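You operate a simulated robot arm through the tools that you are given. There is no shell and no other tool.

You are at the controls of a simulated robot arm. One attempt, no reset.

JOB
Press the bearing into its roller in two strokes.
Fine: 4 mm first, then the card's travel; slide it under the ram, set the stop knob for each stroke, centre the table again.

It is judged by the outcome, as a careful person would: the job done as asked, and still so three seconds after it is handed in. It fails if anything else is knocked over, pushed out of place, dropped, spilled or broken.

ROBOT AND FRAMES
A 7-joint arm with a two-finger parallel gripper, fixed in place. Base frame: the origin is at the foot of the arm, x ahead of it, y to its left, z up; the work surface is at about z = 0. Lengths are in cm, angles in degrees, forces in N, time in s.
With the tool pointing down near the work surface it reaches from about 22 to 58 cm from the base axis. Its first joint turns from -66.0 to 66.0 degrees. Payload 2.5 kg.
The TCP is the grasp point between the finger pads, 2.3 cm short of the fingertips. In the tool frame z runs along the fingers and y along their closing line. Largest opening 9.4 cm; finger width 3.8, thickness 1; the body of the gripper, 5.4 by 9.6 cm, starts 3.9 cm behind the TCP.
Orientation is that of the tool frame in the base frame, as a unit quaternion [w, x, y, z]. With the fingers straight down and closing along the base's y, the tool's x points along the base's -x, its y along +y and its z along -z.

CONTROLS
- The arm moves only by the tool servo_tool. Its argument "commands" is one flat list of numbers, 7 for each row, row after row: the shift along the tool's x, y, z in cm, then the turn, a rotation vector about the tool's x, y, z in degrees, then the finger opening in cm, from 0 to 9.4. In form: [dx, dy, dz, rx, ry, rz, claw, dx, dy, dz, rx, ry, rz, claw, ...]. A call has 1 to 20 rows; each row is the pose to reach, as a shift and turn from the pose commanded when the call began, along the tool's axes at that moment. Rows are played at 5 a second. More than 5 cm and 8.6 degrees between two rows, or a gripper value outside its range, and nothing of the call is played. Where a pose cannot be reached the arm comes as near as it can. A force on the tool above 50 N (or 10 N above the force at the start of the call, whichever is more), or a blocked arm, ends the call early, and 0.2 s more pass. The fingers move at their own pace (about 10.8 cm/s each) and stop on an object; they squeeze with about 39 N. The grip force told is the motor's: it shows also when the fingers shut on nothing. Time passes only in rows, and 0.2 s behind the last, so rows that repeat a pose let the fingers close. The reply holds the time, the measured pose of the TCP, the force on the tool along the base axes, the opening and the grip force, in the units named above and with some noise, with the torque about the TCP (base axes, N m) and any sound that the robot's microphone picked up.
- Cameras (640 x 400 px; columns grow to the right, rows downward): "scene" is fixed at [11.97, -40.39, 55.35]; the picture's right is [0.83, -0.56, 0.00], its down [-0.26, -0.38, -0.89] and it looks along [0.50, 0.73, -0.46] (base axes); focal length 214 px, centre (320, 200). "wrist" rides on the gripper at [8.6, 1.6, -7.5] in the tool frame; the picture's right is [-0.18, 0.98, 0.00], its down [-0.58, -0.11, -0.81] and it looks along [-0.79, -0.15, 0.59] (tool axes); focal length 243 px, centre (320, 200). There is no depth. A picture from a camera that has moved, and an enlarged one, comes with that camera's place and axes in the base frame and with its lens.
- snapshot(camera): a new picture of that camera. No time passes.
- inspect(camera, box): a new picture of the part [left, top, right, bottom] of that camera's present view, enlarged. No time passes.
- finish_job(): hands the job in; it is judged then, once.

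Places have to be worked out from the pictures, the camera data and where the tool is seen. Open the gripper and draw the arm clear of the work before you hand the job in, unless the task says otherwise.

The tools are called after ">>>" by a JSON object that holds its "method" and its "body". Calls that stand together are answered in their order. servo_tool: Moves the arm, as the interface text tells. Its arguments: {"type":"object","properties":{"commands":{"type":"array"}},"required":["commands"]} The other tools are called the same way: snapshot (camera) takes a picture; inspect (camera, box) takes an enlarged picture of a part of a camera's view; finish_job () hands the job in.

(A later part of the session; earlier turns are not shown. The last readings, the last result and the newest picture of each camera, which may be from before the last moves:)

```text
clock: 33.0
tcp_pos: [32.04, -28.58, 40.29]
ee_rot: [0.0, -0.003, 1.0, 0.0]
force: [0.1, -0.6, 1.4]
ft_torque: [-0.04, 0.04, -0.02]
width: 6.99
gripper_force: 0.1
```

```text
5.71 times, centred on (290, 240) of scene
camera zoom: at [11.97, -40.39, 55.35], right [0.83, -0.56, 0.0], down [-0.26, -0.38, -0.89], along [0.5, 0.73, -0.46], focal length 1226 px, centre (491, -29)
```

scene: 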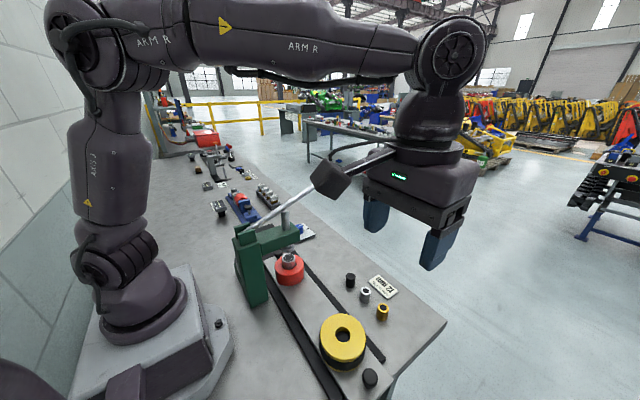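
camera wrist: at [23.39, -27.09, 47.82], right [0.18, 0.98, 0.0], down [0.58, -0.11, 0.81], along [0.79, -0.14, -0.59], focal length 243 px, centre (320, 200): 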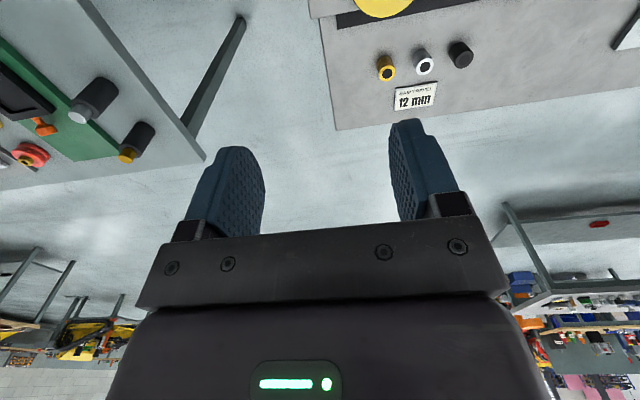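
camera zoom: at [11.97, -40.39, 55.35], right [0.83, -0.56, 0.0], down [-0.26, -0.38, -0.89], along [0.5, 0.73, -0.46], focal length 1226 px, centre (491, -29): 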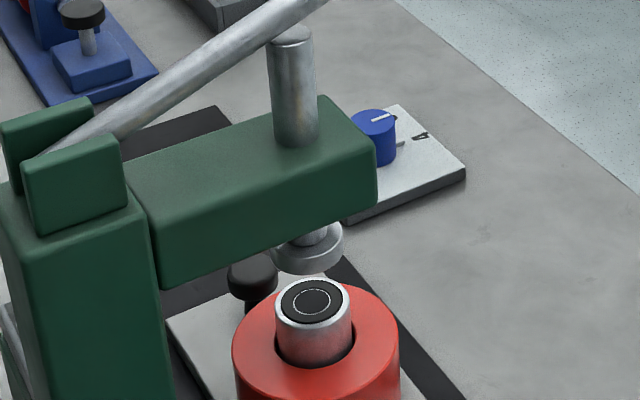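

Along the camera's measuring line the bearing is under the ram within about 1 mm. For a cross-check from another side (and to see the ram-to-bearing gap), I'll carry the arm high over to the +y side and look under the head from there.

>>> {"method": "servo_tool", "body": {"commands": [0.9, 4.7, -1, 0, 0, 0, 7, 1.8, 9.4, -2, 0, 0, 0, 7, 2.7, 14.1, -2, 0, 0, 0, 7, 3.6, 18.8, -2, 0, 0, 0, 7, 4.5, 23.5, -2, 0, 0, 0, 7, 5.4, 28.2, -2, 0, 0, 0, 7, 6.3, 32.9, -2, 0, 0, 0, 7, 7.2, 37.6, -2, 0, 0, 0, 7, 8.1, 42.3, -2, 0, 0, 0, 7, 9, 47, -2, 0, 0, 0, 7, 9, 49, 2, 0, 0, 0, 7, 9, 49, 7, 0, 0, 0, 7, 9, 49, 12, 0, 0, 0, 7, 9, 49, 17, 0, 0, 0, 7, 9, 49, 17, 0, 0, 0, 7]}}

>>> {"method": "snapshot", "body": {"camera": "wrist"}}

>>> {"method": "snapshot", "body": {"camera": "scene"}}

```text
clock: 36.2
tcp_pos: [22.37, 20.34, 23.47]
ee_rot: [0.0, -0.004, 1.0, 0.001]
force: [0.2, 0.4, 0.1]
ft_torque: [0.0, -0.01, -0.02]
width: 6.99
gripper_force: 0.1
```

```text
taken
camera wrist: at [13.74, 21.88, 30.89], right [0.18, 0.98, 0.0], down [0.58, -0.1, 0.81], along [0.79, -0.14, -0.59], focal length 243 px, centre (320, 200)
```

wrist: 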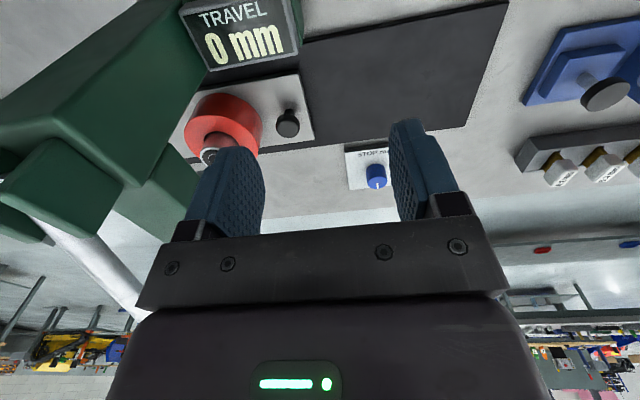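

```text
taken
```

scene: 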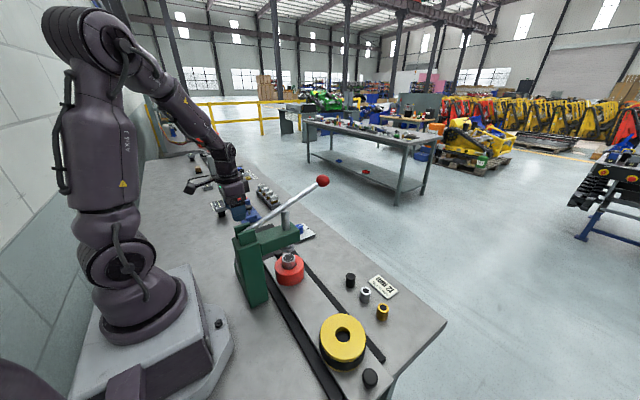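

There is a TRAVEL readout on the column (0 mm now), which will tell each stroke. I'll lower a bit with the fingers closed to see the ram and bearing under the head.

>>> {"method": "servo_tool", "body": {"commands": [0, 0, 3, 0, 0, 0, 4, 0, 0, 6, 0, 0, 0, 1, 0, 0, 9, 0, 0, 0, 0.5, 0, 0, 9, 0, 0, 0, 0.5]}}

>>> {"method": "snapshot", "body": {"camera": "wrist"}}

>>> {"method": "inspect", "body": {"camera": "wrist", "box": [100, 60, 300, 200]}}

```text
clock: 37.2
tcp_pos: [22.33, 20.41, 14.2]
ee_rot: [0.001, -0.004, 1.0, 0.0]
force: [0.4, 0.3, -0.3]
ft_torque: [-0.03, 0.04, 0.0]
width: 0.52
gripper_force: 0.1
```

```text
taken
camera wrist: at [13.78, 21.92, 21.63], right [0.18, 0.98, 0.0], down [0.58, -0.1, 0.81], along [0.79, -0.14, -0.59], focal length 243 px, centre (320, 200)
```

wrist: 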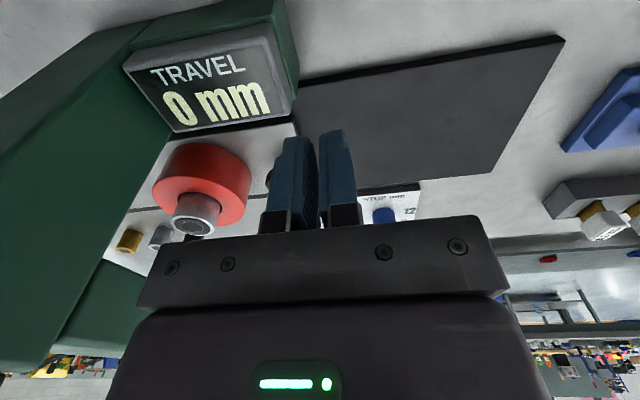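

```text
2.86 times, centred on (200, 130) of wrist
camera zoom: at [13.78, 21.92, 21.63], right [0.18, 0.98, 0.0], down [0.58, -0.1, 0.81], along [0.79, -0.14, -0.59], focal length 693 px, centre (663, 400)
```

zoom: 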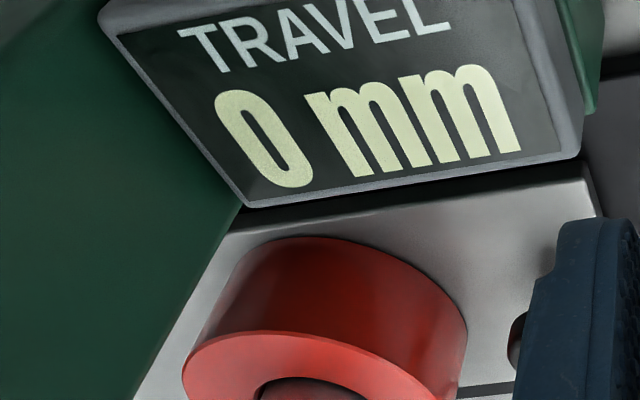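

The gripper body hides the foot from here. I'll pitch the tool by 20° so the camera looks more level under the head.

>>> {"method": "servo_tool", "body": {"commands": [0, 0, 0, 0, -7, 0, 0.5, 0, 0, 0, 0, -14, 0, 0.5, 0, 0, 0, 0, -21, 0, 0.5, 0, 0, 0, 0, -21, 0, 0.5]}}

>>> {"method": "snapshot", "body": {"camera": "wrist"}}

>>> {"method": "inspect", "body": {"camera": "wrist", "box": [120, 80, 280, 220]}}

```text
clock: 38.2
tcp_pos: [22.61, 20.29, 14.27]
ee_rot: [0.168, -0.004, 0.986, -0.002]
force: [-0.8, -0.4, 0.0]
ft_torque: [0.0, 0.01, 0.04]
width: 0.53
gripper_force: 0.0
```

```text
taken
camera wrist: at [11.97, 21.74, 18.37], right [0.17, 0.98, 0.06], down [0.28, -0.1, 0.95], along [0.94, -0.14, -0.3], focal length 243 px, centre (320, 200)
```

wrist: 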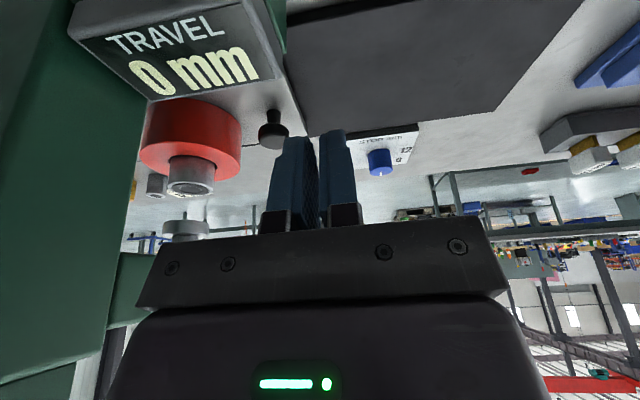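

```text
2.86 times, centred on (200, 150) of wrist
camera zoom: at [11.97, 21.74, 18.37], right [0.17, 0.98, 0.06], down [0.28, -0.1, 0.95], along [0.94, -0.14, -0.3], focal length 693 px, centre (663, 343)
```

zoom: 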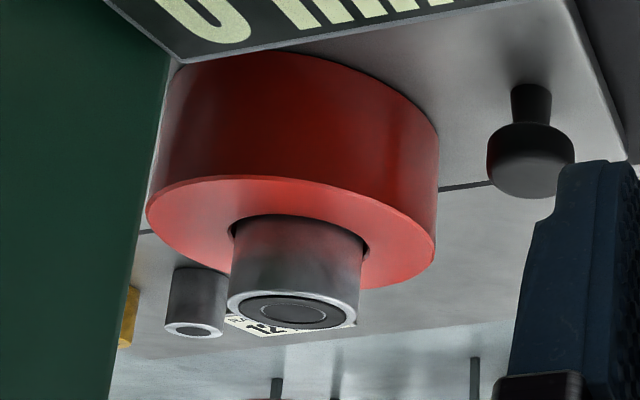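

>>> {"method": "inspect", "body": {"camera": "wrist", "box": [130, 150, 250, 250]}}

```text
4.00 times, centred on (190, 200) of wrist
camera zoom: at [11.97, 21.74, 18.37], right [0.17, 0.98, 0.06], down [0.28, -0.1, 0.95], along [0.94, -0.14, -0.3], focal length 970 px, centre (840, 200)
```

zoom: 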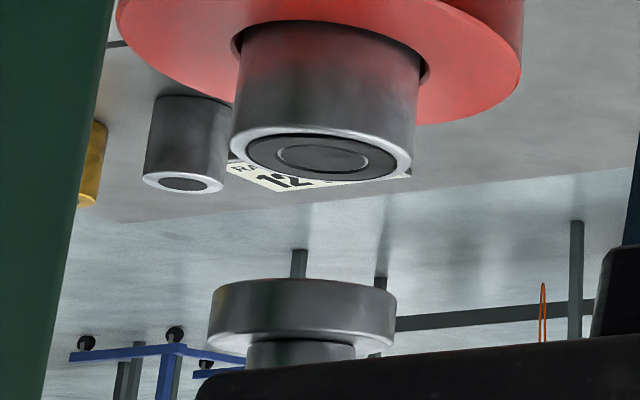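

The bearing and ram foot line up within about 1 mm in this view too; foot bottom z ≈ 13.2, bearing top ≈ 9.7. I level the tool again before rising to the handle.

>>> {"method": "servo_tool", "body": {"commands": [0, 0, 0, 0, 7, 0, 0.5, 0, 0, 0, 0, 14, 0, 0.5, 0, 0, 0, 0, 20.5, 0, 0.5, 0, 0, 0, 0, 20.5, 0, 0.5]}}

```text
clock: 39.2
tcp_pos: [22.63, 20.16, 14.39]
ee_rot: [0.003, -0.004, 1.0, 0.0]
force: [-0.1, 0.4, -0.4]
ft_torque: [-0.01, 0.0, 0.0]
width: 0.52
gripper_force: 0.1
```

Level again. Now up to z ≈ 46 and over to above the handle ball at about (44.5, 6).

>>> {"method": "servo_tool", "body": {"commands": [0, 0, -4.6, 0, 0, 0, 2, 0, 0, -9.2, 0, 0, 0, 4, 0, 0, -13.8, 0, 0, 0, 6, 0, 0, -18.4, 0, 0, 0, 7, 0, 0, -23, 0, 0, 0, 7, 0, 0, -27.6, 0, 0, 0, 7, 0, 0, -31.6, 0, 0, 0, 7, -3.7, -2.4, -31.6, 0, 0, 0, 7, -7.4, -4.8, -31.6, 0, 0, 0, 7, -11.1, -7.2, -31.6, 0, 0, 0, 7, -14.8, -9.6, -31.6, 0, 0, 0, 7, -18.5, -12, -31.6, 0, 0, 0, 7, -21.9, -14.2, -31.6, 0, 0, 0, 7, -21.9, -14.2, -31.6, 0, 0, 0, 7]}}

>>> {"method": "snapshot", "body": {"camera": "wrist"}}

>>> {"method": "snapshot", "body": {"camera": "scene"}}

```text
clock: 42.2
tcp_pos: [44.04, 6.39, 46.04]
ee_rot: [0.004, -0.005, 1.0, 0.0]
force: [-0.4, -0.9, -0.1]
ft_torque: [0.01, -0.02, 0.01]
width: 7.0
gripper_force: 0.0
```

```text
taken
camera wrist: at [35.39, 7.89, 53.41], right [0.18, 0.98, 0.0], down [0.58, -0.1, 0.81], along [0.8, -0.14, -0.58], focal length 243 px, centre (320, 200)
```

wrist: 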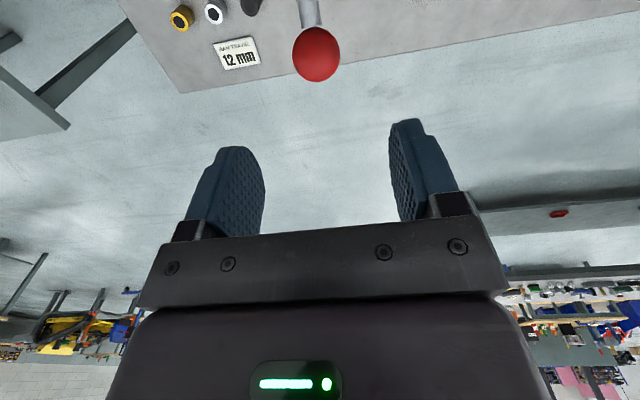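

```text
taken
```

scene: 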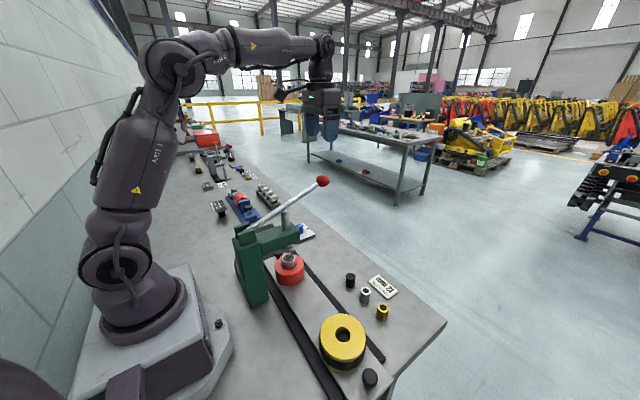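

The ball centre is at about (44.35, 6.0, 32.2), 4 cm across. I descend around it with fingers straddling in y and close.

>>> {"method": "servo_tool", "body": {"commands": [-0.3, -0.3, 4, 0, 0, 0, 7, -0.3, -0.3, 8, 0, 0, 0, 7, -0.3, -0.3, 11, 0, 0, 0, 7, -0.3, -0.3, 13.6, 0, 0, 0, 7, -0.3, -0.3, 13.6, 0, 0, 0, 6, -0.3, -0.3, 13.6, 0, 0, 0, 5, -0.3, -0.3, 13.6, 0, 0, 0, 4, -0.3, -0.3, 13.6, 0, 0, 0, 3.2, -0.3, -0.3, 13.6, 0, 0, 0, 3.2]}}

>>> {"method": "snapshot", "body": {"camera": "wrist"}}

>>> {"method": "inspect", "body": {"camera": "scene", "box": [230, 120, 370, 260]}}

```text
clock: 44.2
tcp_pos: [44.35, 6.09, 32.54]
ee_rot: [0.004, -0.005, 1.0, 0.0]
force: [-0.9, -1.4, -2.7]
ft_torque: [0.0, -0.28, 0.02]
width: 3.76
gripper_force: 45.3
```

```text
taken
camera wrist: at [35.71, 7.51, 39.92], right [0.18, 0.98, 0.0], down [0.58, -0.1, 0.81], along [0.8, -0.14, -0.58], focal length 243 px, centre (320, 200)
```

wrist: 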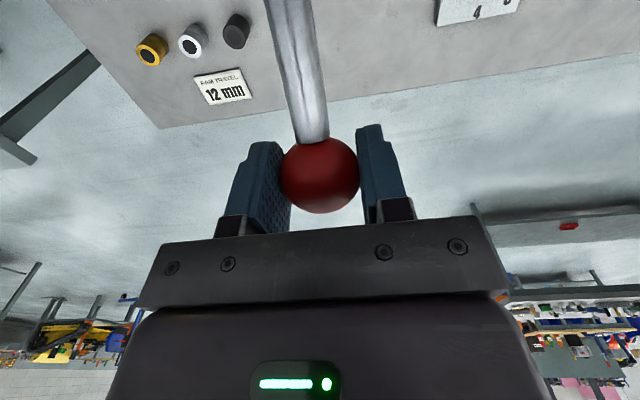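

```text
2.86 times, centred on (300, 190) of scene
camera zoom: at [11.97, -40.39, 55.35], right [0.83, -0.56, 0.0], down [-0.26, -0.38, -0.89], along [0.5, 0.73, -0.46], focal length 613 px, centre (377, 229)
```

zoom: 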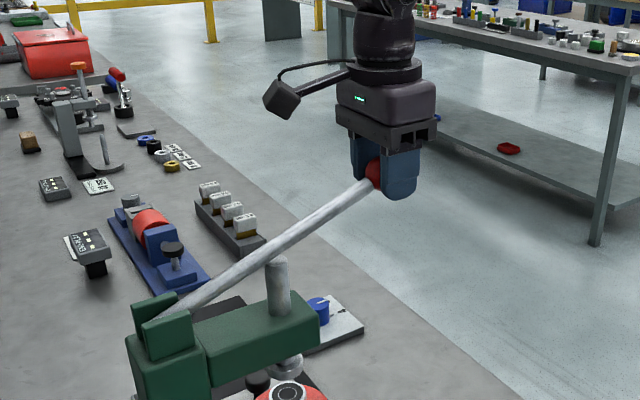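

The ball is held, almost no load. The lever pivots near (21.4, 6, 24.4) with an arm of about 24 cm, so I follow that arc down slowly, first about 1.7 cm.

>>> {"method": "servo_tool", "body": {"commands": [-0.15, 0, 0.45, 0, 0, 0, 3.2, -0.29, 0, 0.89, 0, 0, 0, 3.2, -0.41, 0, 1.3, 0, 0, 0, 3.2, -0.52, 0, 1.7, 0, 0, 0, 3.2]}}

>>> {"method": "inspect", "body": {"camera": "scene", "box": [230, 120, 370, 260]}}

```text
clock: 45.2
tcp_pos: [45.03, 5.98, 30.92]
ee_rot: [-0.001, -0.004, 1.0, 0.0]
force: [-22.3, -0.5, -1.8]
ft_torque: [-0.03, 1.09, -0.03]
width: 3.76
gripper_force: 45.4
```

```text
2.86 times, centred on (300, 190) of scene
camera zoom: at [11.97, -40.39, 55.35], right [0.83, -0.56, 0.0], down [-0.26, -0.38, -0.89], along [0.5, 0.73, -0.46], focal length 613 px, centre (377, 229)
```

zoom: 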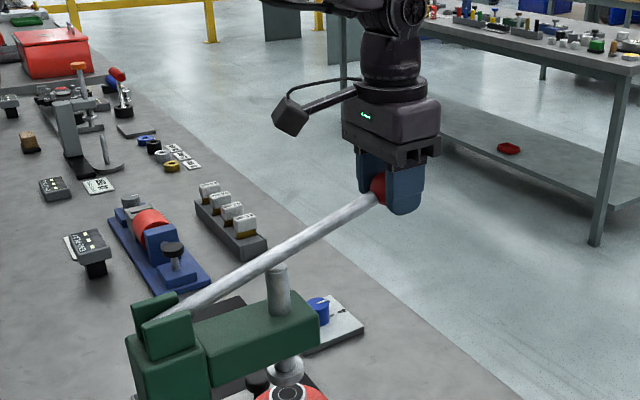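

The lever and ram are moving freely. I pull a further 2 cm with a small inward correction.

>>> {"method": "servo_tool", "body": {"commands": [-0.02, 0, 0.5, 0, 0, 0, 3.2, -0.12, 0, 1.0, 0, 0, 0, 3.2, -0.2, 0, 1.5, 0, 0, 0, 3.2, -0.27, 0, 2.0, 0, 0, 0, 3.2]}}

>>> {"method": "inspect", "body": {"camera": "scene", "box": [265, 205, 315, 275]}}

```text
clock: 46.2
tcp_pos: [45.66, 5.97, 28.78]
ee_rot: [0.007, -0.004, 1.0, 0.0]
force: [2.1, 5.3, 6.6]
ft_torque: [0.05, 1.26, -0.01]
width: 3.73
gripper_force: 44.7
```

```text
5.71 times, centred on (290, 240) of scene
camera zoom: at [11.97, -40.39, 55.35], right [0.83, -0.56, 0.0], down [-0.26, -0.38, -0.89], along [0.5, 0.73, -0.46], focal length 1226 px, centre (491, -29)
```

zoom: 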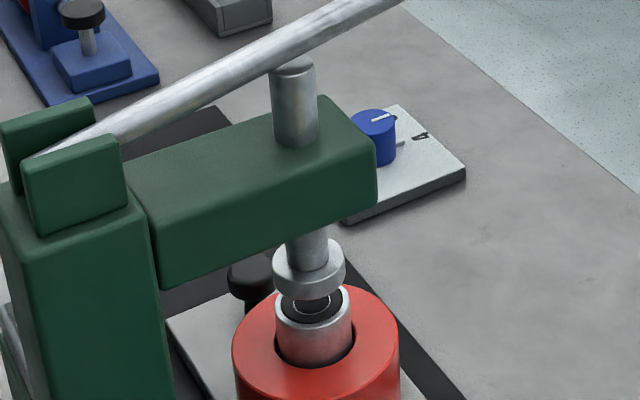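

Ram is about halfway to the bearing; load still only ~7 N. Continuing 2 cm more in small steps.

>>> {"method": "servo_tool", "body": {"commands": [-0.08, 0, 0.5, 0, 0, 0, 3.2, -0.15, 0, 1.0, 0, 0, 0, 3.2, -0.2, 0, 1.5, 0, 0, 0, 3.2, -0.24, 0, 2.0, 0, 0, 0, 3.2]}}

>>> {"method": "inspect", "body": {"camera": "scene", "box": [265, 205, 315, 275]}}

```text
clock: 47.2
tcp_pos: [45.89, 5.99, 26.71]
ee_rot: [0.004, -0.004, 1.0, -0.001]
force: [4.0, 4.0, 7.2]
ft_torque: [0.12, 1.22, 0.05]
width: 3.77
gripper_force: 45.7
```

```text
5.71 times, centred on (290, 240) of scene
camera zoom: at [11.97, -40.39, 55.35], right [0.83, -0.56, 0.0], down [-0.26, -0.38, -0.89], along [0.5, 0.73, -0.46], focal length 1226 px, centre (491, -29)
```

zoom: 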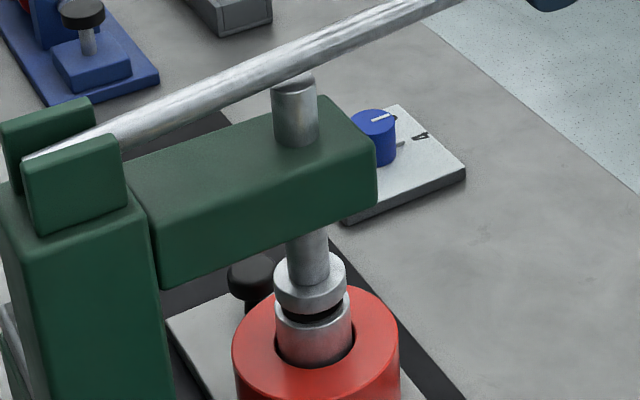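

Foot and bearing are concentric and about 1 cm apart. I go on down another 1.2 cm.

>>> {"method": "servo_tool", "body": {"commands": [-0.03, 0, 0.4, 0, 0, 0, 3.2, -0.06, 0, 0.8, 0, 0, 0, 3.2, -0.08, 0, 1.2, 0, 0, 0, 3.2]}}

>>> {"method": "inspect", "body": {"camera": "scene", "box": [265, 205, 315, 275]}}

```text
clock: 48.0
tcp_pos: [45.94, 5.93, 25.64]
ee_rot: [0.004, -0.004, 1.0, 0.0]
force: [4.0, 1.3, 7.1]
ft_torque: [-0.03, 1.27, -0.05]
width: 3.74
gripper_force: 44.8
```

```text
5.71 times, centred on (290, 240) of scene
camera zoom: at [11.97, -40.39, 55.35], right [0.83, -0.56, 0.0], down [-0.26, -0.38, -0.89], along [0.5, 0.73, -0.46], focal length 1226 px, centre (491, -29)
```

zoom: 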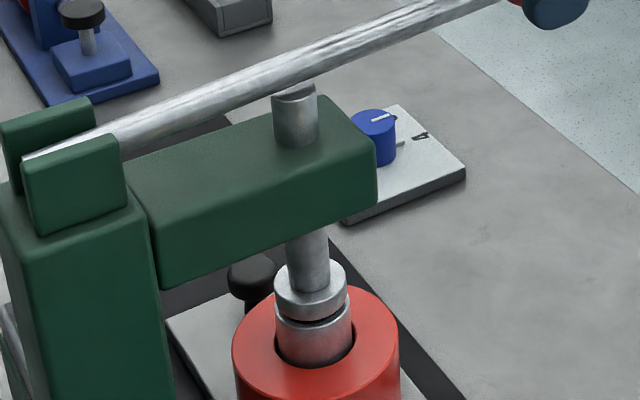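

Just a few mm above the bearing now. I'll continue in small 0.2 cm steps watching the force.

>>> {"method": "servo_tool", "body": {"commands": [-0.01, 0, 0.2, 0, 0, 0, 3.2, -0.02, 0, 0.4, 0, 0, 0, 3.2, -0.03, 0, 0.6, 0, 0, 0, 3.2, -0.03, 0, 0.8, 0, 0, 0, 3.2]}}

>>> {"method": "inspect", "body": {"camera": "scene", "box": [265, 205, 315, 275]}}

```text
clock: 49.0
tcp_pos: [45.96, 6.0, 24.84]
ee_rot: [0.004, -0.004, 1.0, 0.0]
force: [-1.2, 0.4, 5.6]
ft_torque: [-0.02, 1.22, -0.08]
width: 3.74
gripper_force: 44.5
```

```text
5.71 times, centred on (290, 240) of scene
camera zoom: at [11.97, -40.39, 55.35], right [0.83, -0.56, 0.0], down [-0.26, -0.38, -0.89], along [0.5, 0.73, -0.46], focal length 1226 px, centre (491, -29)
```

zoom: 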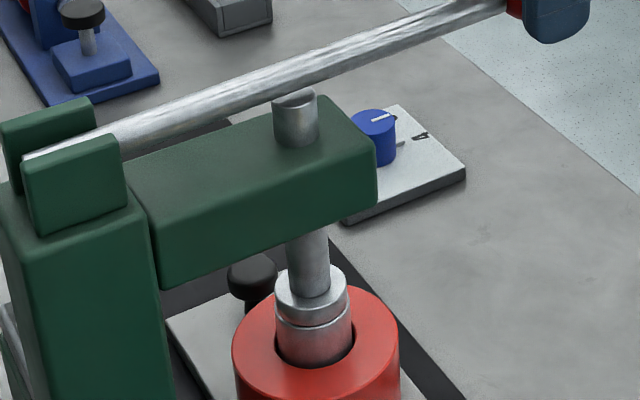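

Foot is about touching the bearing. Small steps on; I watch for the press load and the stop.

>>> {"method": "servo_tool", "body": {"commands": [0, 0, 0.15, 0, 0, 0, 3.2, 0, 0, 0.3, 0, 0, 0, 3.2, 0, 0, 0.45, 0, 0, 0, 3.2]}}

>>> {"method": "inspect", "body": {"camera": "scene", "box": [265, 205, 315, 275]}}

```text
clock: 49.8
tcp_pos: [46.02, 5.81, 24.37]
ee_rot: [0.003, -0.005, 1.0, 0.0]
force: [-7.8, -1.6, 12.3]
ft_torque: [0.0, 1.16, 0.01]
width: 3.73
gripper_force: 45.5
```

```text
5.71 times, centred on (290, 240) of scene
camera zoom: at [11.96, -40.39, 55.35], right [0.83, -0.56, 0.0], down [-0.26, -0.38, -0.89], along [0.5, 0.73, -0.46], focal length 1226 px, centre (491, -29)
```

zoom: 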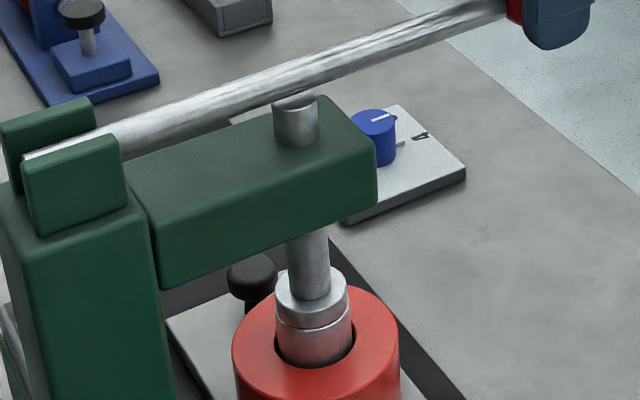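

Load rose to 12 N: the press has begun. Continuing slowly.

>>> {"method": "servo_tool", "body": {"commands": [0.03, 0, 0.15, 0, 0, 0, 3.2, 0.03, 0, 0.3, 0, 0, 0, 3.2]}}

>>> {"method": "inspect", "body": {"camera": "scene", "box": [275, 240, 315, 275]}}

```text
clock: 50.4
tcp_pos: [46.02, 5.87, 24.14]
ee_rot: [0.005, -0.004, 1.0, 0.001]
force: [-3.1, -4.4, 12.2]
ft_torque: [0.02, 1.21, 0.07]
width: 3.7
gripper_force: 45.5
```

```text
11.43 times, centred on (295, 258) of scene
camera zoom: at [11.96, -40.39, 55.35], right [0.83, -0.56, 0.0], down [-0.26, -0.38, -0.89], along [0.5, 0.73, -0.46], focal length 2451 px, centre (606, -457)
```

zoom: 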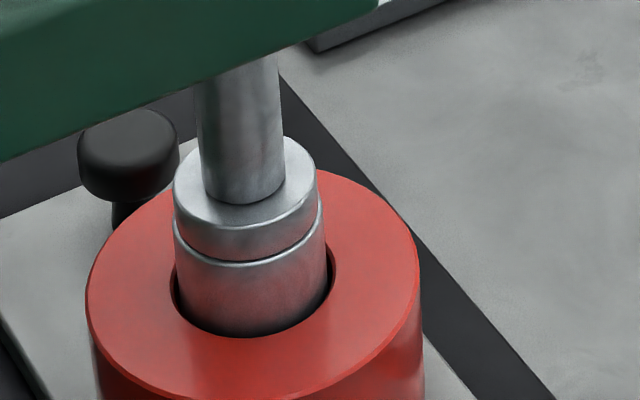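

>>> {"method": "servo_tool", "body": {"commands": [0.02, 0, 0.15, 0, 0, 0, 3.2, 0.02, 0, 0.3, 0, 0, 0, 3.2]}}

>>> {"method": "inspect", "body": {"camera": "scene", "box": [275, 240, 315, 275]}}

```text
clock: 51.0
tcp_pos: [45.82, 6.02, 23.81]
ee_rot: [0.008, -0.003, 1.0, 0.0]
force: [8.7, -3.3, 11.7]
ft_torque: [-0.08, 1.1, -0.05]
width: 3.74
gripper_force: 44.7
```

```text
11.43 times, centred on (295, 258) of scene
camera zoom: at [11.97, -40.39, 55.35], right [0.83, -0.56, 0.0], down [-0.26, -0.38, -0.89], along [0.5, 0.73, -0.46], focal length 2451 px, centre (606, -457)
```

zoom: 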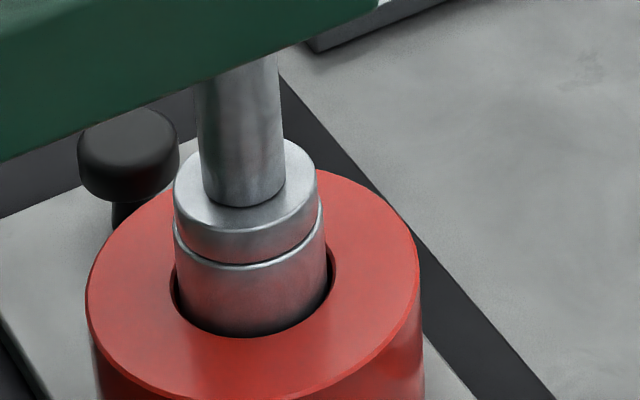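

>>> {"method": "servo_tool", "body": {"commands": [-0.01, 0, 0.15, 0, 0, 0, 3.2, -0.01, 0, 0.3, 0, 0, 0, 3.2]}}

>>> {"method": "inspect", "body": {"camera": "scene", "box": [275, 240, 315, 275]}}

```text
clock: 51.6
tcp_pos: [46.11, 6.02, 23.79]
ee_rot: [0.006, -0.005, 1.0, -0.001]
force: [-9.2, -6.3, 35.4]
ft_torque: [-0.1, -0.36, -0.11]
width: 3.73
gripper_force: 44.9
```

```text
11.43 times, centred on (295, 258) of scene
camera zoom: at [11.95, -40.39, 55.35], right [0.83, -0.56, 0.0], down [-0.26, -0.38, -0.89], along [0.5, 0.73, -0.46], focal length 2451 px, centre (606, -457)
```

zoom: 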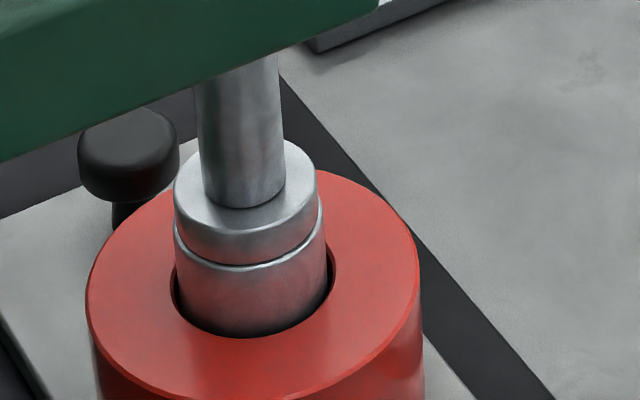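

The force jumped to 35 N with the handle no longer moving – looks like the 4 mm stop. I press a hair more to confirm it is solid.

>>> {"method": "servo_tool", "body": {"commands": [0.02, 0, 0.06, 0, 0, 0, 3.2, 0.02, 0, 0.06, 0, 0, 0, 3.2]}}

>>> {"method": "inspect", "body": {"camera": "scene", "box": [265, 205, 315, 275]}}

```text
clock: 52.2
tcp_pos: [45.84, 5.92, 23.8]
ee_rot: [0.008, -0.004, 1.0, 0.0]
force: [-10.2, -5.4, 38.1]
ft_torque: [-0.05, 0.19, -0.01]
width: 3.73
gripper_force: 45.0
```

```text
5.71 times, centred on (290, 240) of scene
camera zoom: at [11.95, -40.39, 55.35], right [0.83, -0.56, 0.0], down [-0.26, -0.38, -0.89], along [0.5, 0.73, -0.46], focal length 1226 px, centre (491, -29)
```

zoom: 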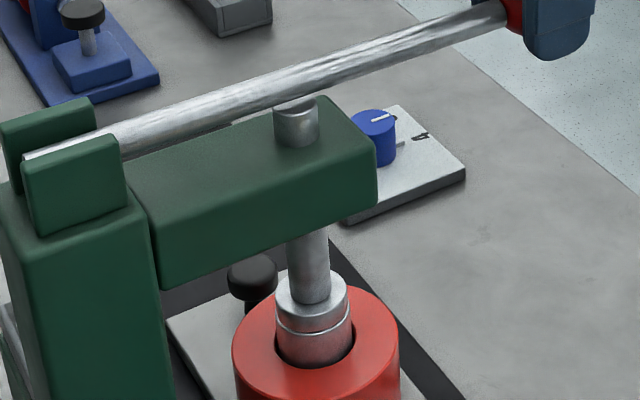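

It is a solid stop. Now I raise the lever back along its arc to the top.

>>> {"method": "servo_tool", "body": {"commands": [-0.04, 0, -0.5, 0, 0, 0, 3.2, -0.06, 0, -0.96, 0, 0, 0, 3.2, -0.04, 0, -1.6, 0, 0, 0, 3.2, -0.03, 0, -2.21, 0, 0, 0, 3.2, 0.01, 0, -2.8, 0, 0, 0, 3.2, 0.05, 0, -3.41, 0, 0, 0, 3.2, 0.16, 0, -4.41, 0, 0, 0, 3.2, 0.29, 0, -5.41, 0, 0, 0, 3.2, 0.45, 0, -6.41, 0, 0, 0, 3.2, 0.64, 0, -7.41, 0, 0, 0, 3.2, 0.83, 0, -8.21, 0, 0, 0, 3.2, 1.0, 0, -8.8, 0, 0, 0, 3.2]}}

>>> {"method": "inspect", "body": {"camera": "scene", "box": [265, 205, 315, 275]}}

>>> {"method": "snapshot", "body": {"camera": "scene"}}

```text
clock: 54.8
tcp_pos: [44.87, 6.01, 32.2]
ee_rot: [0.003, -0.004, 1.0, 0.0]
force: [-20.3, 7.6, -11.7]
ft_torque: [0.04, -1.06, 0.02]
width: 3.77
gripper_force: 45.0
```

```text
5.71 times, centred on (290, 240) of scene
camera zoom: at [11.97, -40.39, 55.35], right [0.83, -0.56, 0.0], down [-0.26, -0.38, -0.89], along [0.5, 0.73, -0.46], focal length 1226 px, centre (491, -29)
```

zoom: 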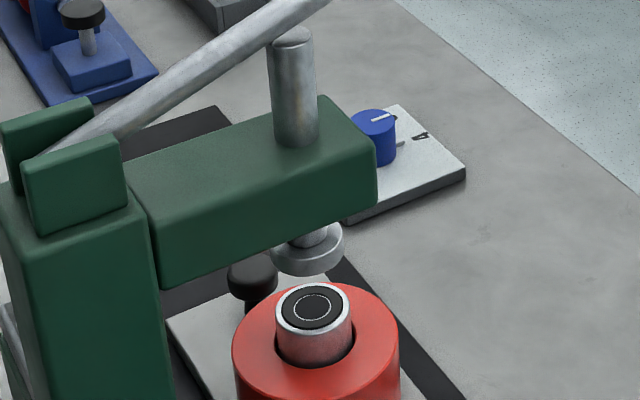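

```text
taken
```

scene: 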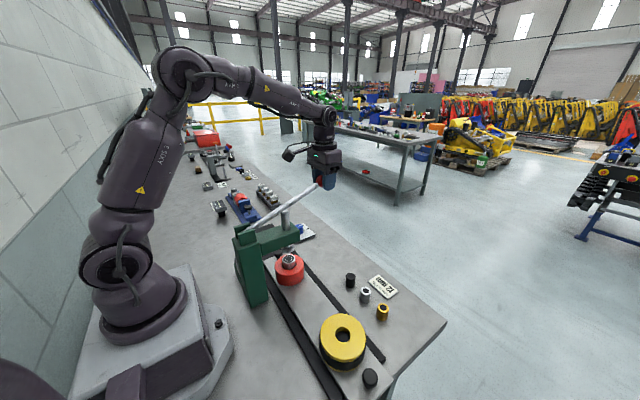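

The bearing sank about 4 mm. I bring the lever the last bit to its top position, then let go.

>>> {"method": "servo_tool", "body": {"commands": [0.12, 0, -0.15, 0, 0, 0, 3.2, 0.16, 0, -0.3, 0, 0, 0, 3.2]}}

```text
clock: 55.4
tcp_pos: [44.83, 6.1, 32.54]
ee_rot: [0.006, -0.004, 1.0, 0.0]
force: [10.5, 12.6, -20.3]
ft_torque: [-0.16, 0.1, 0.06]
width: 3.72
gripper_force: 45.1
```

Lever is at the top. I release, rise, and go to the +y side to read the travel display.

>>> {"method": "servo_tool", "body": {"commands": [0, 0, 0, 0, 0, 0, 5, 0, 0, 0, 0, 0, 0, 7, 0, 0, -3, 0, 0, 0, 7, 0, 0, -7, 0, 0, 0, 7, 0, 0, -11, 0, 0, 0, 7, 3.8, 2.5, -11, 0, 0, 0, 7, 7.6, 5, -11, 0, 0, 0, 7, 11.4, 7.5, -11, 0, 0, 0, 7, 15.2, 10, -11, 0, 0, 0, 7, 19, 12.5, -10, 0, 0, 0, 7, 22, 14.3, -7, 0, 0, 0, 7, 22, 14.3, -2, 0, 0, 0, 7, 22, 14.3, 3, 0, 0, 0, 7, 22, 14.3, 8, 0, 0, 0, 7, 22, 14.3, 8, 0, 0, 0, 7]}}

>>> {"method": "snapshot", "body": {"camera": "wrist"}}

>>> {"method": "snapshot", "body": {"camera": "scene"}}

```text
clock: 58.6
tcp_pos: [22.81, 20.06, 24.22]
ee_rot: [0.003, -0.005, 1.0, 0.0]
force: [0.8, -0.2, -0.4]
ft_torque: [-0.03, 0.0, 0.0]
width: 7.01
gripper_force: 0.0
```

```text
taken
camera wrist: at [14.06, 21.5, 31.62], right [0.18, 0.98, 0.0], down [0.58, -0.1, 0.81], along [0.8, -0.14, -0.58], focal length 243 px, centre (320, 200)
```

wrist: 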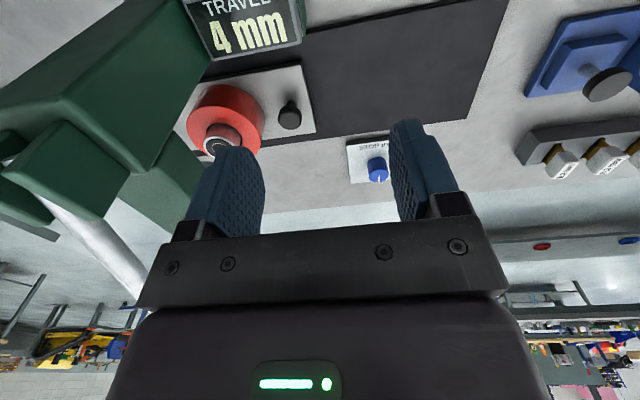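

```text
taken
```

scene: 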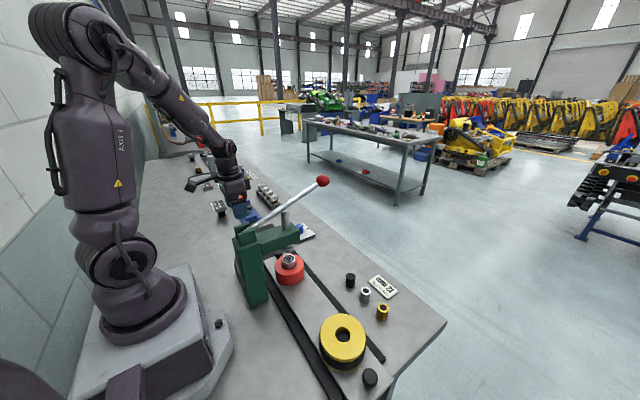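

The readout shows 4 mm and the lever stays up. Now to the stop knob to set 12: move above it and pre-turn +44°.

>>> {"method": "servo_tool", "body": {"commands": [-4.7, 1.2, 0, 0, 0, 0, 9.4, -9.4, 2.4, 0, 0, 0, 0, 9.4, -14.1, 3.6, 0, 0, 0, 0, 9.4, -18.8, 4.8, 0, 0, 0, 8, 9.4, -22, 5.6, 2, 0, 0, 16, 9.4, -23.6, 6, 5, 0, 0, 24, 9.4, -23.6, 6, 9, 0, 0, 32, 9.4, -23.6, 6, 13, 0, 0, 40, 9.4, -23.6, 6, 15, 0, 0, 44, 9.4, -23.6, 6, 15, 0, 0, 44, 9.4]}}

>>> {"method": "snapshot", "body": {"camera": "wrist"}}

```text
clock: 60.8
tcp_pos: [46.62, 26.02, 9.4]
ee_rot: [0.005, 0.371, 0.929, 0.003]
force: [-1.2, -0.7, 0.3]
ft_torque: [0.02, 0.01, -0.04]
width: 9.43
gripper_force: 0.0
```

```text
taken
camera wrist: at [41.42, 33.21, 16.75], right [0.81, 0.58, 0.01], down [0.34, -0.48, 0.81], along [0.48, -0.65, -0.59], focal length 243 px, centre (320, 200)
```

wrist: 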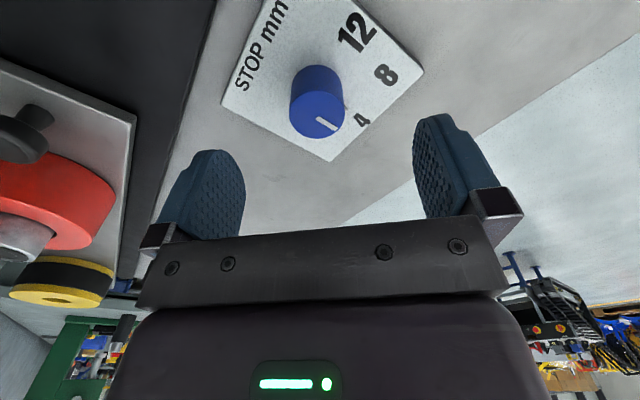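

Centred on the knob. Down and grip.

>>> {"method": "servo_tool", "body": {"commands": [0, -0.2, 2.5, 0, 0, 0, 9.4, 0, -0.2, 4.9, 0, 0, 0, 9.4, 0, -0.2, 4.9, 0, 0, 0, 6, 0, -0.2, 4.9, 0, 0, 0, 4.5, 0, -0.2, 4.9, 0, 0, 0, 3.2, 0, -0.2, 4.9, 0, 0, 0, 2.5, 0, -0.2, 4.9, 0, 0, 0, 2.5]}}

```text
clock: 62.4
tcp_pos: [46.5, 26.07, 4.52]
ee_rot: [0.005, 0.371, 0.929, 0.003]
force: [14.2, 9.0, -11.7]
ft_torque: [-0.34, 0.45, 0.04]
width: 3.4
gripper_force: 44.8
```

Gripped at 3.4 cm. Turning −45° first (towards 8).

>>> {"method": "servo_tool", "body": {"commands": [0, 0.07, 0.03, 0, 0, -7.5, 2.5, 0, 0.07, 0.03, 0, 0, -15, 2.5, 0, 0.07, 0.03, 0, 0, -22.5, 2.5, 0, 0.07, 0.03, 0, 0, -30, 2.5, 0, 0.07, 0.03, 0, 0, -37.5, 2.5, 0, 0.07, 0.03, 0, 0, -45, 2.5]}}

```text
clock: 63.8
tcp_pos: [46.38, 25.97, 4.59]
ee_rot: [0.005, -0.014, 1.0, -0.003]
force: [19.0, -9.1, -19.4]
ft_torque: [0.72, -1.08, -0.01]
width: 3.37
gripper_force: 44.6
```

>>> {"method": "servo_tool", "body": {"commands": [-0.08, -0.04, 0.05, 0, 0, -7.5, 2.5, -0.08, -0.04, 0.05, 0, 0, -15, 2.5, -0.08, -0.04, 0.05, 0, 0, -22.5, 2.5, -0.08, -0.04, 0.05, 0, 0, -30, 2.5, -0.08, -0.04, 0.05, 0, 0, -37.5, 2.5, -0.08, -0.04, 0.05, 0, 0, -44.2, 2.5, -0.08, -0.04, 0.05, 0, 0, -44.2, 2.5]}}

>>> {"method": "snapshot", "body": {"camera": "wrist"}}

```text
clock: 65.4
tcp_pos: [46.43, 26.0, 4.67]
ee_rot: [0.005, -0.388, 0.922, -0.003]
force: [25.5, -5.5, -26.9]
ft_torque: [0.79, 0.04, -0.04]
width: 3.41
gripper_force: 45.2
```

```text
taken
camera wrist: at [39.17, 20.85, 11.9], right [-0.58, 0.82, -0.01], down [0.47, 0.34, 0.81], along [0.67, 0.46, -0.58], focal length 243 px, centre (320, 200)
```

wrist: 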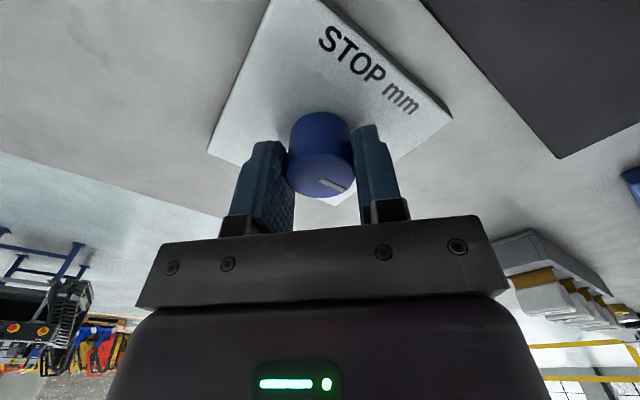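

Yaw is back at −45.7°, the same as where 12 was first gripped. Release, rise, unturn and verify the pointer.

>>> {"method": "servo_tool", "body": {"commands": [0, 0, 0, 0, 0, 0, 6, 0, 0, 0, 0, 0, 0, 8, 0, 0, -3, 0, 0, 0, 9, 0, 0, -6, 0, 0, 0, 9.4, 0, 0, -9, 0, 0, 8, 9.4, 0, 0, -11, 0, 0, 16, 9.4, 0, 0, -11, 0, 0, 24, 9.4, 0, 0, -11, 0, 0, 32, 9.4, 0, 0, -11, 0, 0, 40, 9.4, 0, 0, -11, 0, 0, 45, 9.4, 0, 0, -11, 0, 0, 45, 9.4]}}

>>> {"method": "inspect", "body": {"camera": "wrist", "box": [260, 0, 400, 110]}}

>>> {"method": "inspect", "body": {"camera": "scene", "box": [285, 205, 335, 255]}}

```text
clock: 67.8
tcp_pos: [46.23, 26.0, 15.46]
ee_rot: [0.004, -0.005, 1.0, 0.0]
force: [0.0, 0.4, -0.6]
ft_torque: [0.0, 0.01, 0.0]
width: 9.39
gripper_force: 0.0
```

```text
3.64 times, centred on (330, 55) of wrist
camera zoom: at [37.57, 27.64, 22.88], right [0.17, 0.98, 0.0], down [0.58, -0.1, 0.81], along [0.8, -0.14, -0.58], focal length 882 px, centre (284, 727)
```

zoom: 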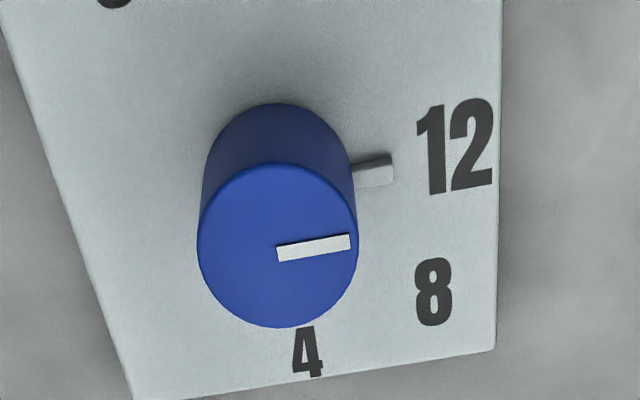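

```text
8.00 times, centred on (310, 230) of scene
camera zoom: at [11.97, -40.39, 55.35], right [0.83, -0.56, 0.0], down [-0.26, -0.38, -0.89], along [0.5, 0.73, -0.46], focal length 1716 px, centre (400, -40)
```

zoom: 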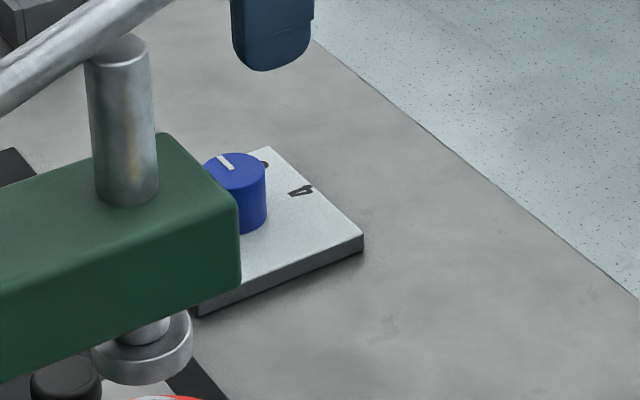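

The pointer is back exactly on 12. Now up and back to above the handle ball.

>>> {"method": "servo_tool", "body": {"commands": [0, 0, -5, 0, 0, 0, 9.4, 0, 0, -10, 0, 0, 0, 9, 0, 0, -15, 0, 0, 0, 8, 0, 0, -20, 0, 0, 0, 7, 0, 0, -25, 0, 0, 0, 7, 0, 0, -30, 0, 0, 0, 7, 0.4, -4.5, -30.5, 0, 0, 0, 7, 0.8, -9, -30.5, 0, 0, 0, 7, 1.2, -13.5, -30.5, 0, 0, 0, 7, 1.6, -18, -30.5, 0, 0, 0, 7, 1.8, -20, -30.5, 0, 0, 0, 7, 1.8, -20, -30.5, 0, 0, 0, 7]}}

>>> {"method": "inspect", "body": {"camera": "wrist", "box": [240, 0, 400, 120]}}

```text
clock: 70.4
tcp_pos: [44.13, 6.05, 45.97]
ee_rot: [0.004, -0.007, 1.0, 0.0]
force: [-0.3, -0.3, 0.2]
ft_torque: [-0.02, -0.02, 0.03]
width: 7.02
gripper_force: 0.1
out of reach, approached as far as the arm can: row 6
```

```text
3.33 times, centred on (320, 60) of wrist
camera zoom: at [35.55, 7.56, 53.4], right [0.17, 0.99, 0.0], down [0.58, -0.1, 0.81], along [0.8, -0.14, -0.58], focal length 809 px, centre (320, 667)
```

zoom: 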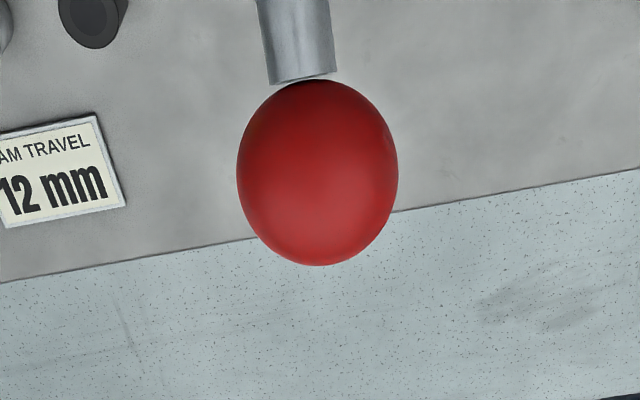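

Ball right below, 0.2 cm further in x. Down and grip.

>>> {"method": "servo_tool", "body": {"commands": [-0.2, 0, 4, 0, 0, 0, 7, -0.2, 0, 8, 0, 0, 0, 7, -0.2, 0, 11, 0, 0, 0, 7, -0.2, 0, 13.5, 0, 0, 0, 7, -0.2, 0, 13.5, 0, 0, 0, 6, -0.2, 0, 13.5, 0, 0, 0, 5, -0.2, 0, 13.5, 0, 0, 0, 4, -0.2, 0, 13.5, 0, 0, 0, 3.2, -0.2, 0, 13.5, 0, 0, 0, 3.2]}}

>>> {"method": "snapshot", "body": {"camera": "wrist"}}

```text
clock: 72.4
tcp_pos: [44.62, 5.96, 32.45]
ee_rot: [0.005, -0.006, 1.0, 0.0]
force: [-0.6, -3.6, -2.7]
ft_torque: [-0.04, -0.2, -0.01]
width: 3.72
gripper_force: 44.7
```

```text
taken
camera wrist: at [35.88, 7.49, 39.8], right [0.17, 0.98, 0.0], down [0.58, -0.1, 0.81], along [0.8, -0.14, -0.58], focal length 243 px, centre (320, 200)
```

wrist: 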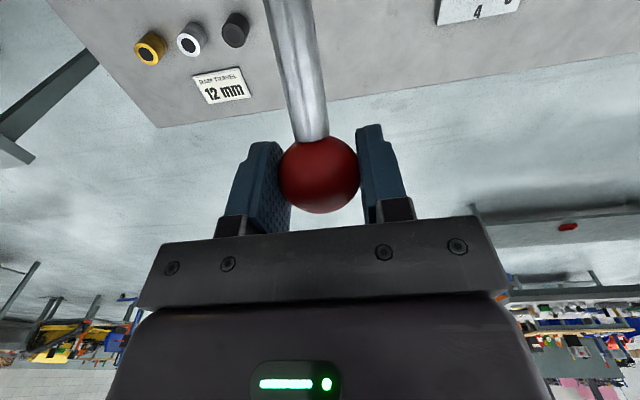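

Gripped as before. I follow the known arc down 7.4 cm (free travel up to the bearing).

>>> {"method": "servo_tool", "body": {"commands": [-0.15, 0, 0.5, 0, 0, 0, 3.2, -0.28, 0, 1.0, 0, 0, 0, 3.2, -0.44, 0, 1.7, 0, 0, 0, 3.2, -0.57, 0, 2.4, 0, 0, 0, 3.2, -0.69, 0, 3.1, 0, 0, 0, 3.2, -0.78, 0, 3.7, 0, 0, 0, 3.2, -0.86, 0, 4.3, 0, 0, 0, 3.2, -0.94, 0, 5.0, 0, 0, 0, 3.2, -1.02, 0, 5.7, 0, 0, 0, 3.2, -1.07, 0, 6.3, 0, 0, 0, 3.2, -1.1, 0, 6.9, 0, 0, 0, 3.2, -1.12, 0, 7.4, 0, 0, 0, 3.2]}}

>>> {"method": "inspect", "body": {"camera": "scene", "box": [265, 205, 315, 275]}}

```text
clock: 75.0
tcp_pos: [45.97, 5.96, 25.15]
ee_rot: [0.005, -0.005, 1.0, -0.001]
force: [8.7, -15.8, 7.2]
ft_torque: [-0.17, 1.17, -0.02]
width: 3.76
gripper_force: 45.2
```

```text
5.71 times, centred on (290, 240) of scene
camera zoom: at [11.97, -40.39, 55.34], right [0.83, -0.56, 0.0], down [-0.26, -0.38, -0.89], along [0.5, 0.73, -0.46], focal length 1226 px, centre (491, -29)
```

zoom: 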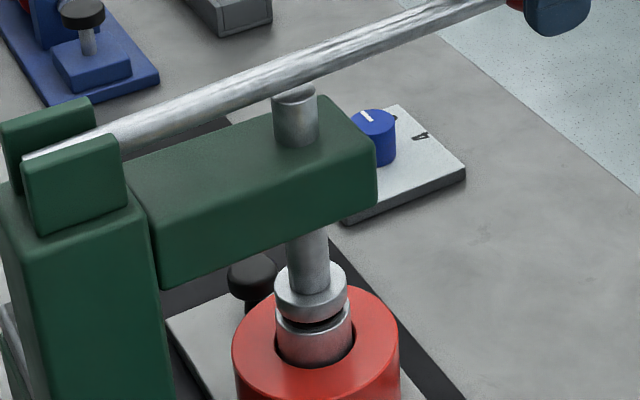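

The ram is just above the bearing again. Continuing in small steps to contact.

>>> {"method": "servo_tool", "body": {"commands": [-0.01, -0.05, 0.3, 0, 0, 0, 3.2, -0.01, -0.05, 0.6, 0, 0, 0, 3.2, 0, -0.05, 0.9, 0, 0, 0, 3.2, 0, -0.05, 1.2, 0, 0, 0, 3.2]}}

```text
clock: 76.0
tcp_pos: [45.95, 6.03, 24.01]
ee_rot: [0.006, -0.005, 1.0, -0.001]
force: [16.8, -19.3, 7.6]
ft_torque: [-0.04, 1.06, 0.07]
width: 3.72
gripper_force: 45.2
```

>>> {"method": "servo_tool", "body": {"commands": [-0.05, -0.08, 0.2, 0, 0, 0, 3.2, -0.05, -0.08, 0.4, 0, 0, 0, 3.2, -0.05, -0.08, 0.6, 0, 0, 0, 3.2]}}

>>> {"method": "inspect", "body": {"camera": "scene", "box": [265, 205, 315, 275]}}

```text
clock: 76.8
tcp_pos: [45.98, 6.04, 23.31]
ee_rot: [0.005, -0.005, 1.0, -0.001]
force: [13.9, -15.5, 12.6]
ft_torque: [0.01, 1.14, 0.08]
width: 3.74
gripper_force: 45.3
```

```text
5.71 times, centred on (290, 240) of scene
camera zoom: at [11.97, -40.39, 55.34], right [0.83, -0.56, 0.0], down [-0.26, -0.38, -0.89], along [0.5, 0.73, -0.46], focal length 1226 px, centre (491, -29)
```

zoom: 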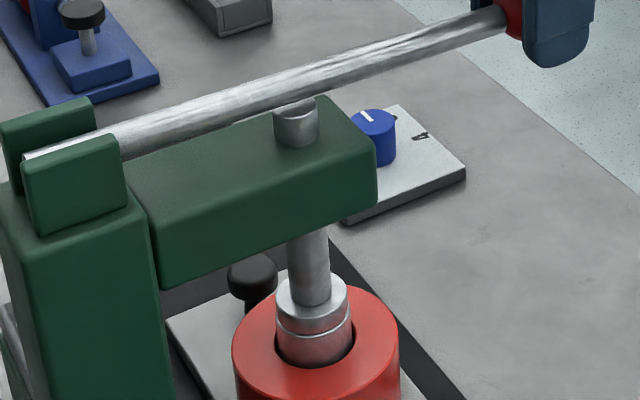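

Pressing has begun again (12 N), past the first depth. Continuing down.

>>> {"method": "servo_tool", "body": {"commands": [-0.02, -0.03, 0.2, 0, 0, 0, 3.2, 0, -0.03, 0.4, 0, 0, 0, 3.2, 0.01, -0.03, 0.6, 0, 0, 0, 3.2]}}

```text
clock: 77.6
tcp_pos: [45.93, 6.03, 22.66]
ee_rot: [0.001, -0.005, 1.0, 0.0]
force: [1.3, -14.4, 11.5]
ft_torque: [-0.04, 1.1, 0.04]
width: 3.72
gripper_force: 44.8
```

>>> {"method": "servo_tool", "body": {"commands": [0.03, 0, 0.2, 0, 0, 0, 3.2, 0.05, 0, 0.4, 0, 0, 0, 3.2]}}

>>> {"method": "inspect", "body": {"camera": "scene", "box": [265, 205, 315, 275]}}

```text
clock: 78.2
tcp_pos: [45.89, 5.93, 22.35]
ee_rot: [0.005, -0.006, 1.0, -0.001]
force: [3.0, -11.1, 11.7]
ft_torque: [0.0, 1.18, 0.01]
width: 3.69
gripper_force: 44.9
```

```text
5.71 times, centred on (290, 240) of scene
camera zoom: at [11.96, -40.39, 55.35], right [0.83, -0.56, 0.0], down [-0.26, -0.38, -0.89], along [0.5, 0.73, -0.46], focal length 1226 px, centre (491, -29)
```

zoom: 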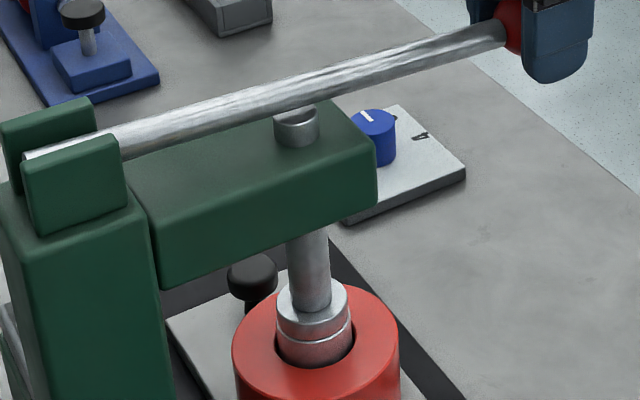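

The bearing keeps sinking at a steady 12 N. A few more small steps to the 12 mm stop.

>>> {"method": "servo_tool", "body": {"commands": [0.02, 0, 0.15, 0, 0, 0, 3.2, 0.03, 0, 0.3, 0, 0, 0, 3.2]}}

```text
clock: 78.8
tcp_pos: [45.87, 6.0, 21.99]
ee_rot: [0.003, -0.005, 1.0, 0.0]
force: [-2.9, -12.0, 13.4]
ft_torque: [0.03, 1.15, 0.0]
width: 3.71
gripper_force: 44.7
```

>>> {"method": "servo_tool", "body": {"commands": [0.02, 0, 0.12, 0, 0, 0, 3.2, 0.03, 0, 0.24, 0, 0, 0, 3.2]}}

```text
clock: 79.4
tcp_pos: [45.91, 6.01, 21.79]
ee_rot: [0.003, -0.006, 1.0, 0.0]
force: [-14.4, -8.2, 16.8]
ft_torque: [-0.1, 0.37, -0.14]
width: 3.74
gripper_force: 45.3
```

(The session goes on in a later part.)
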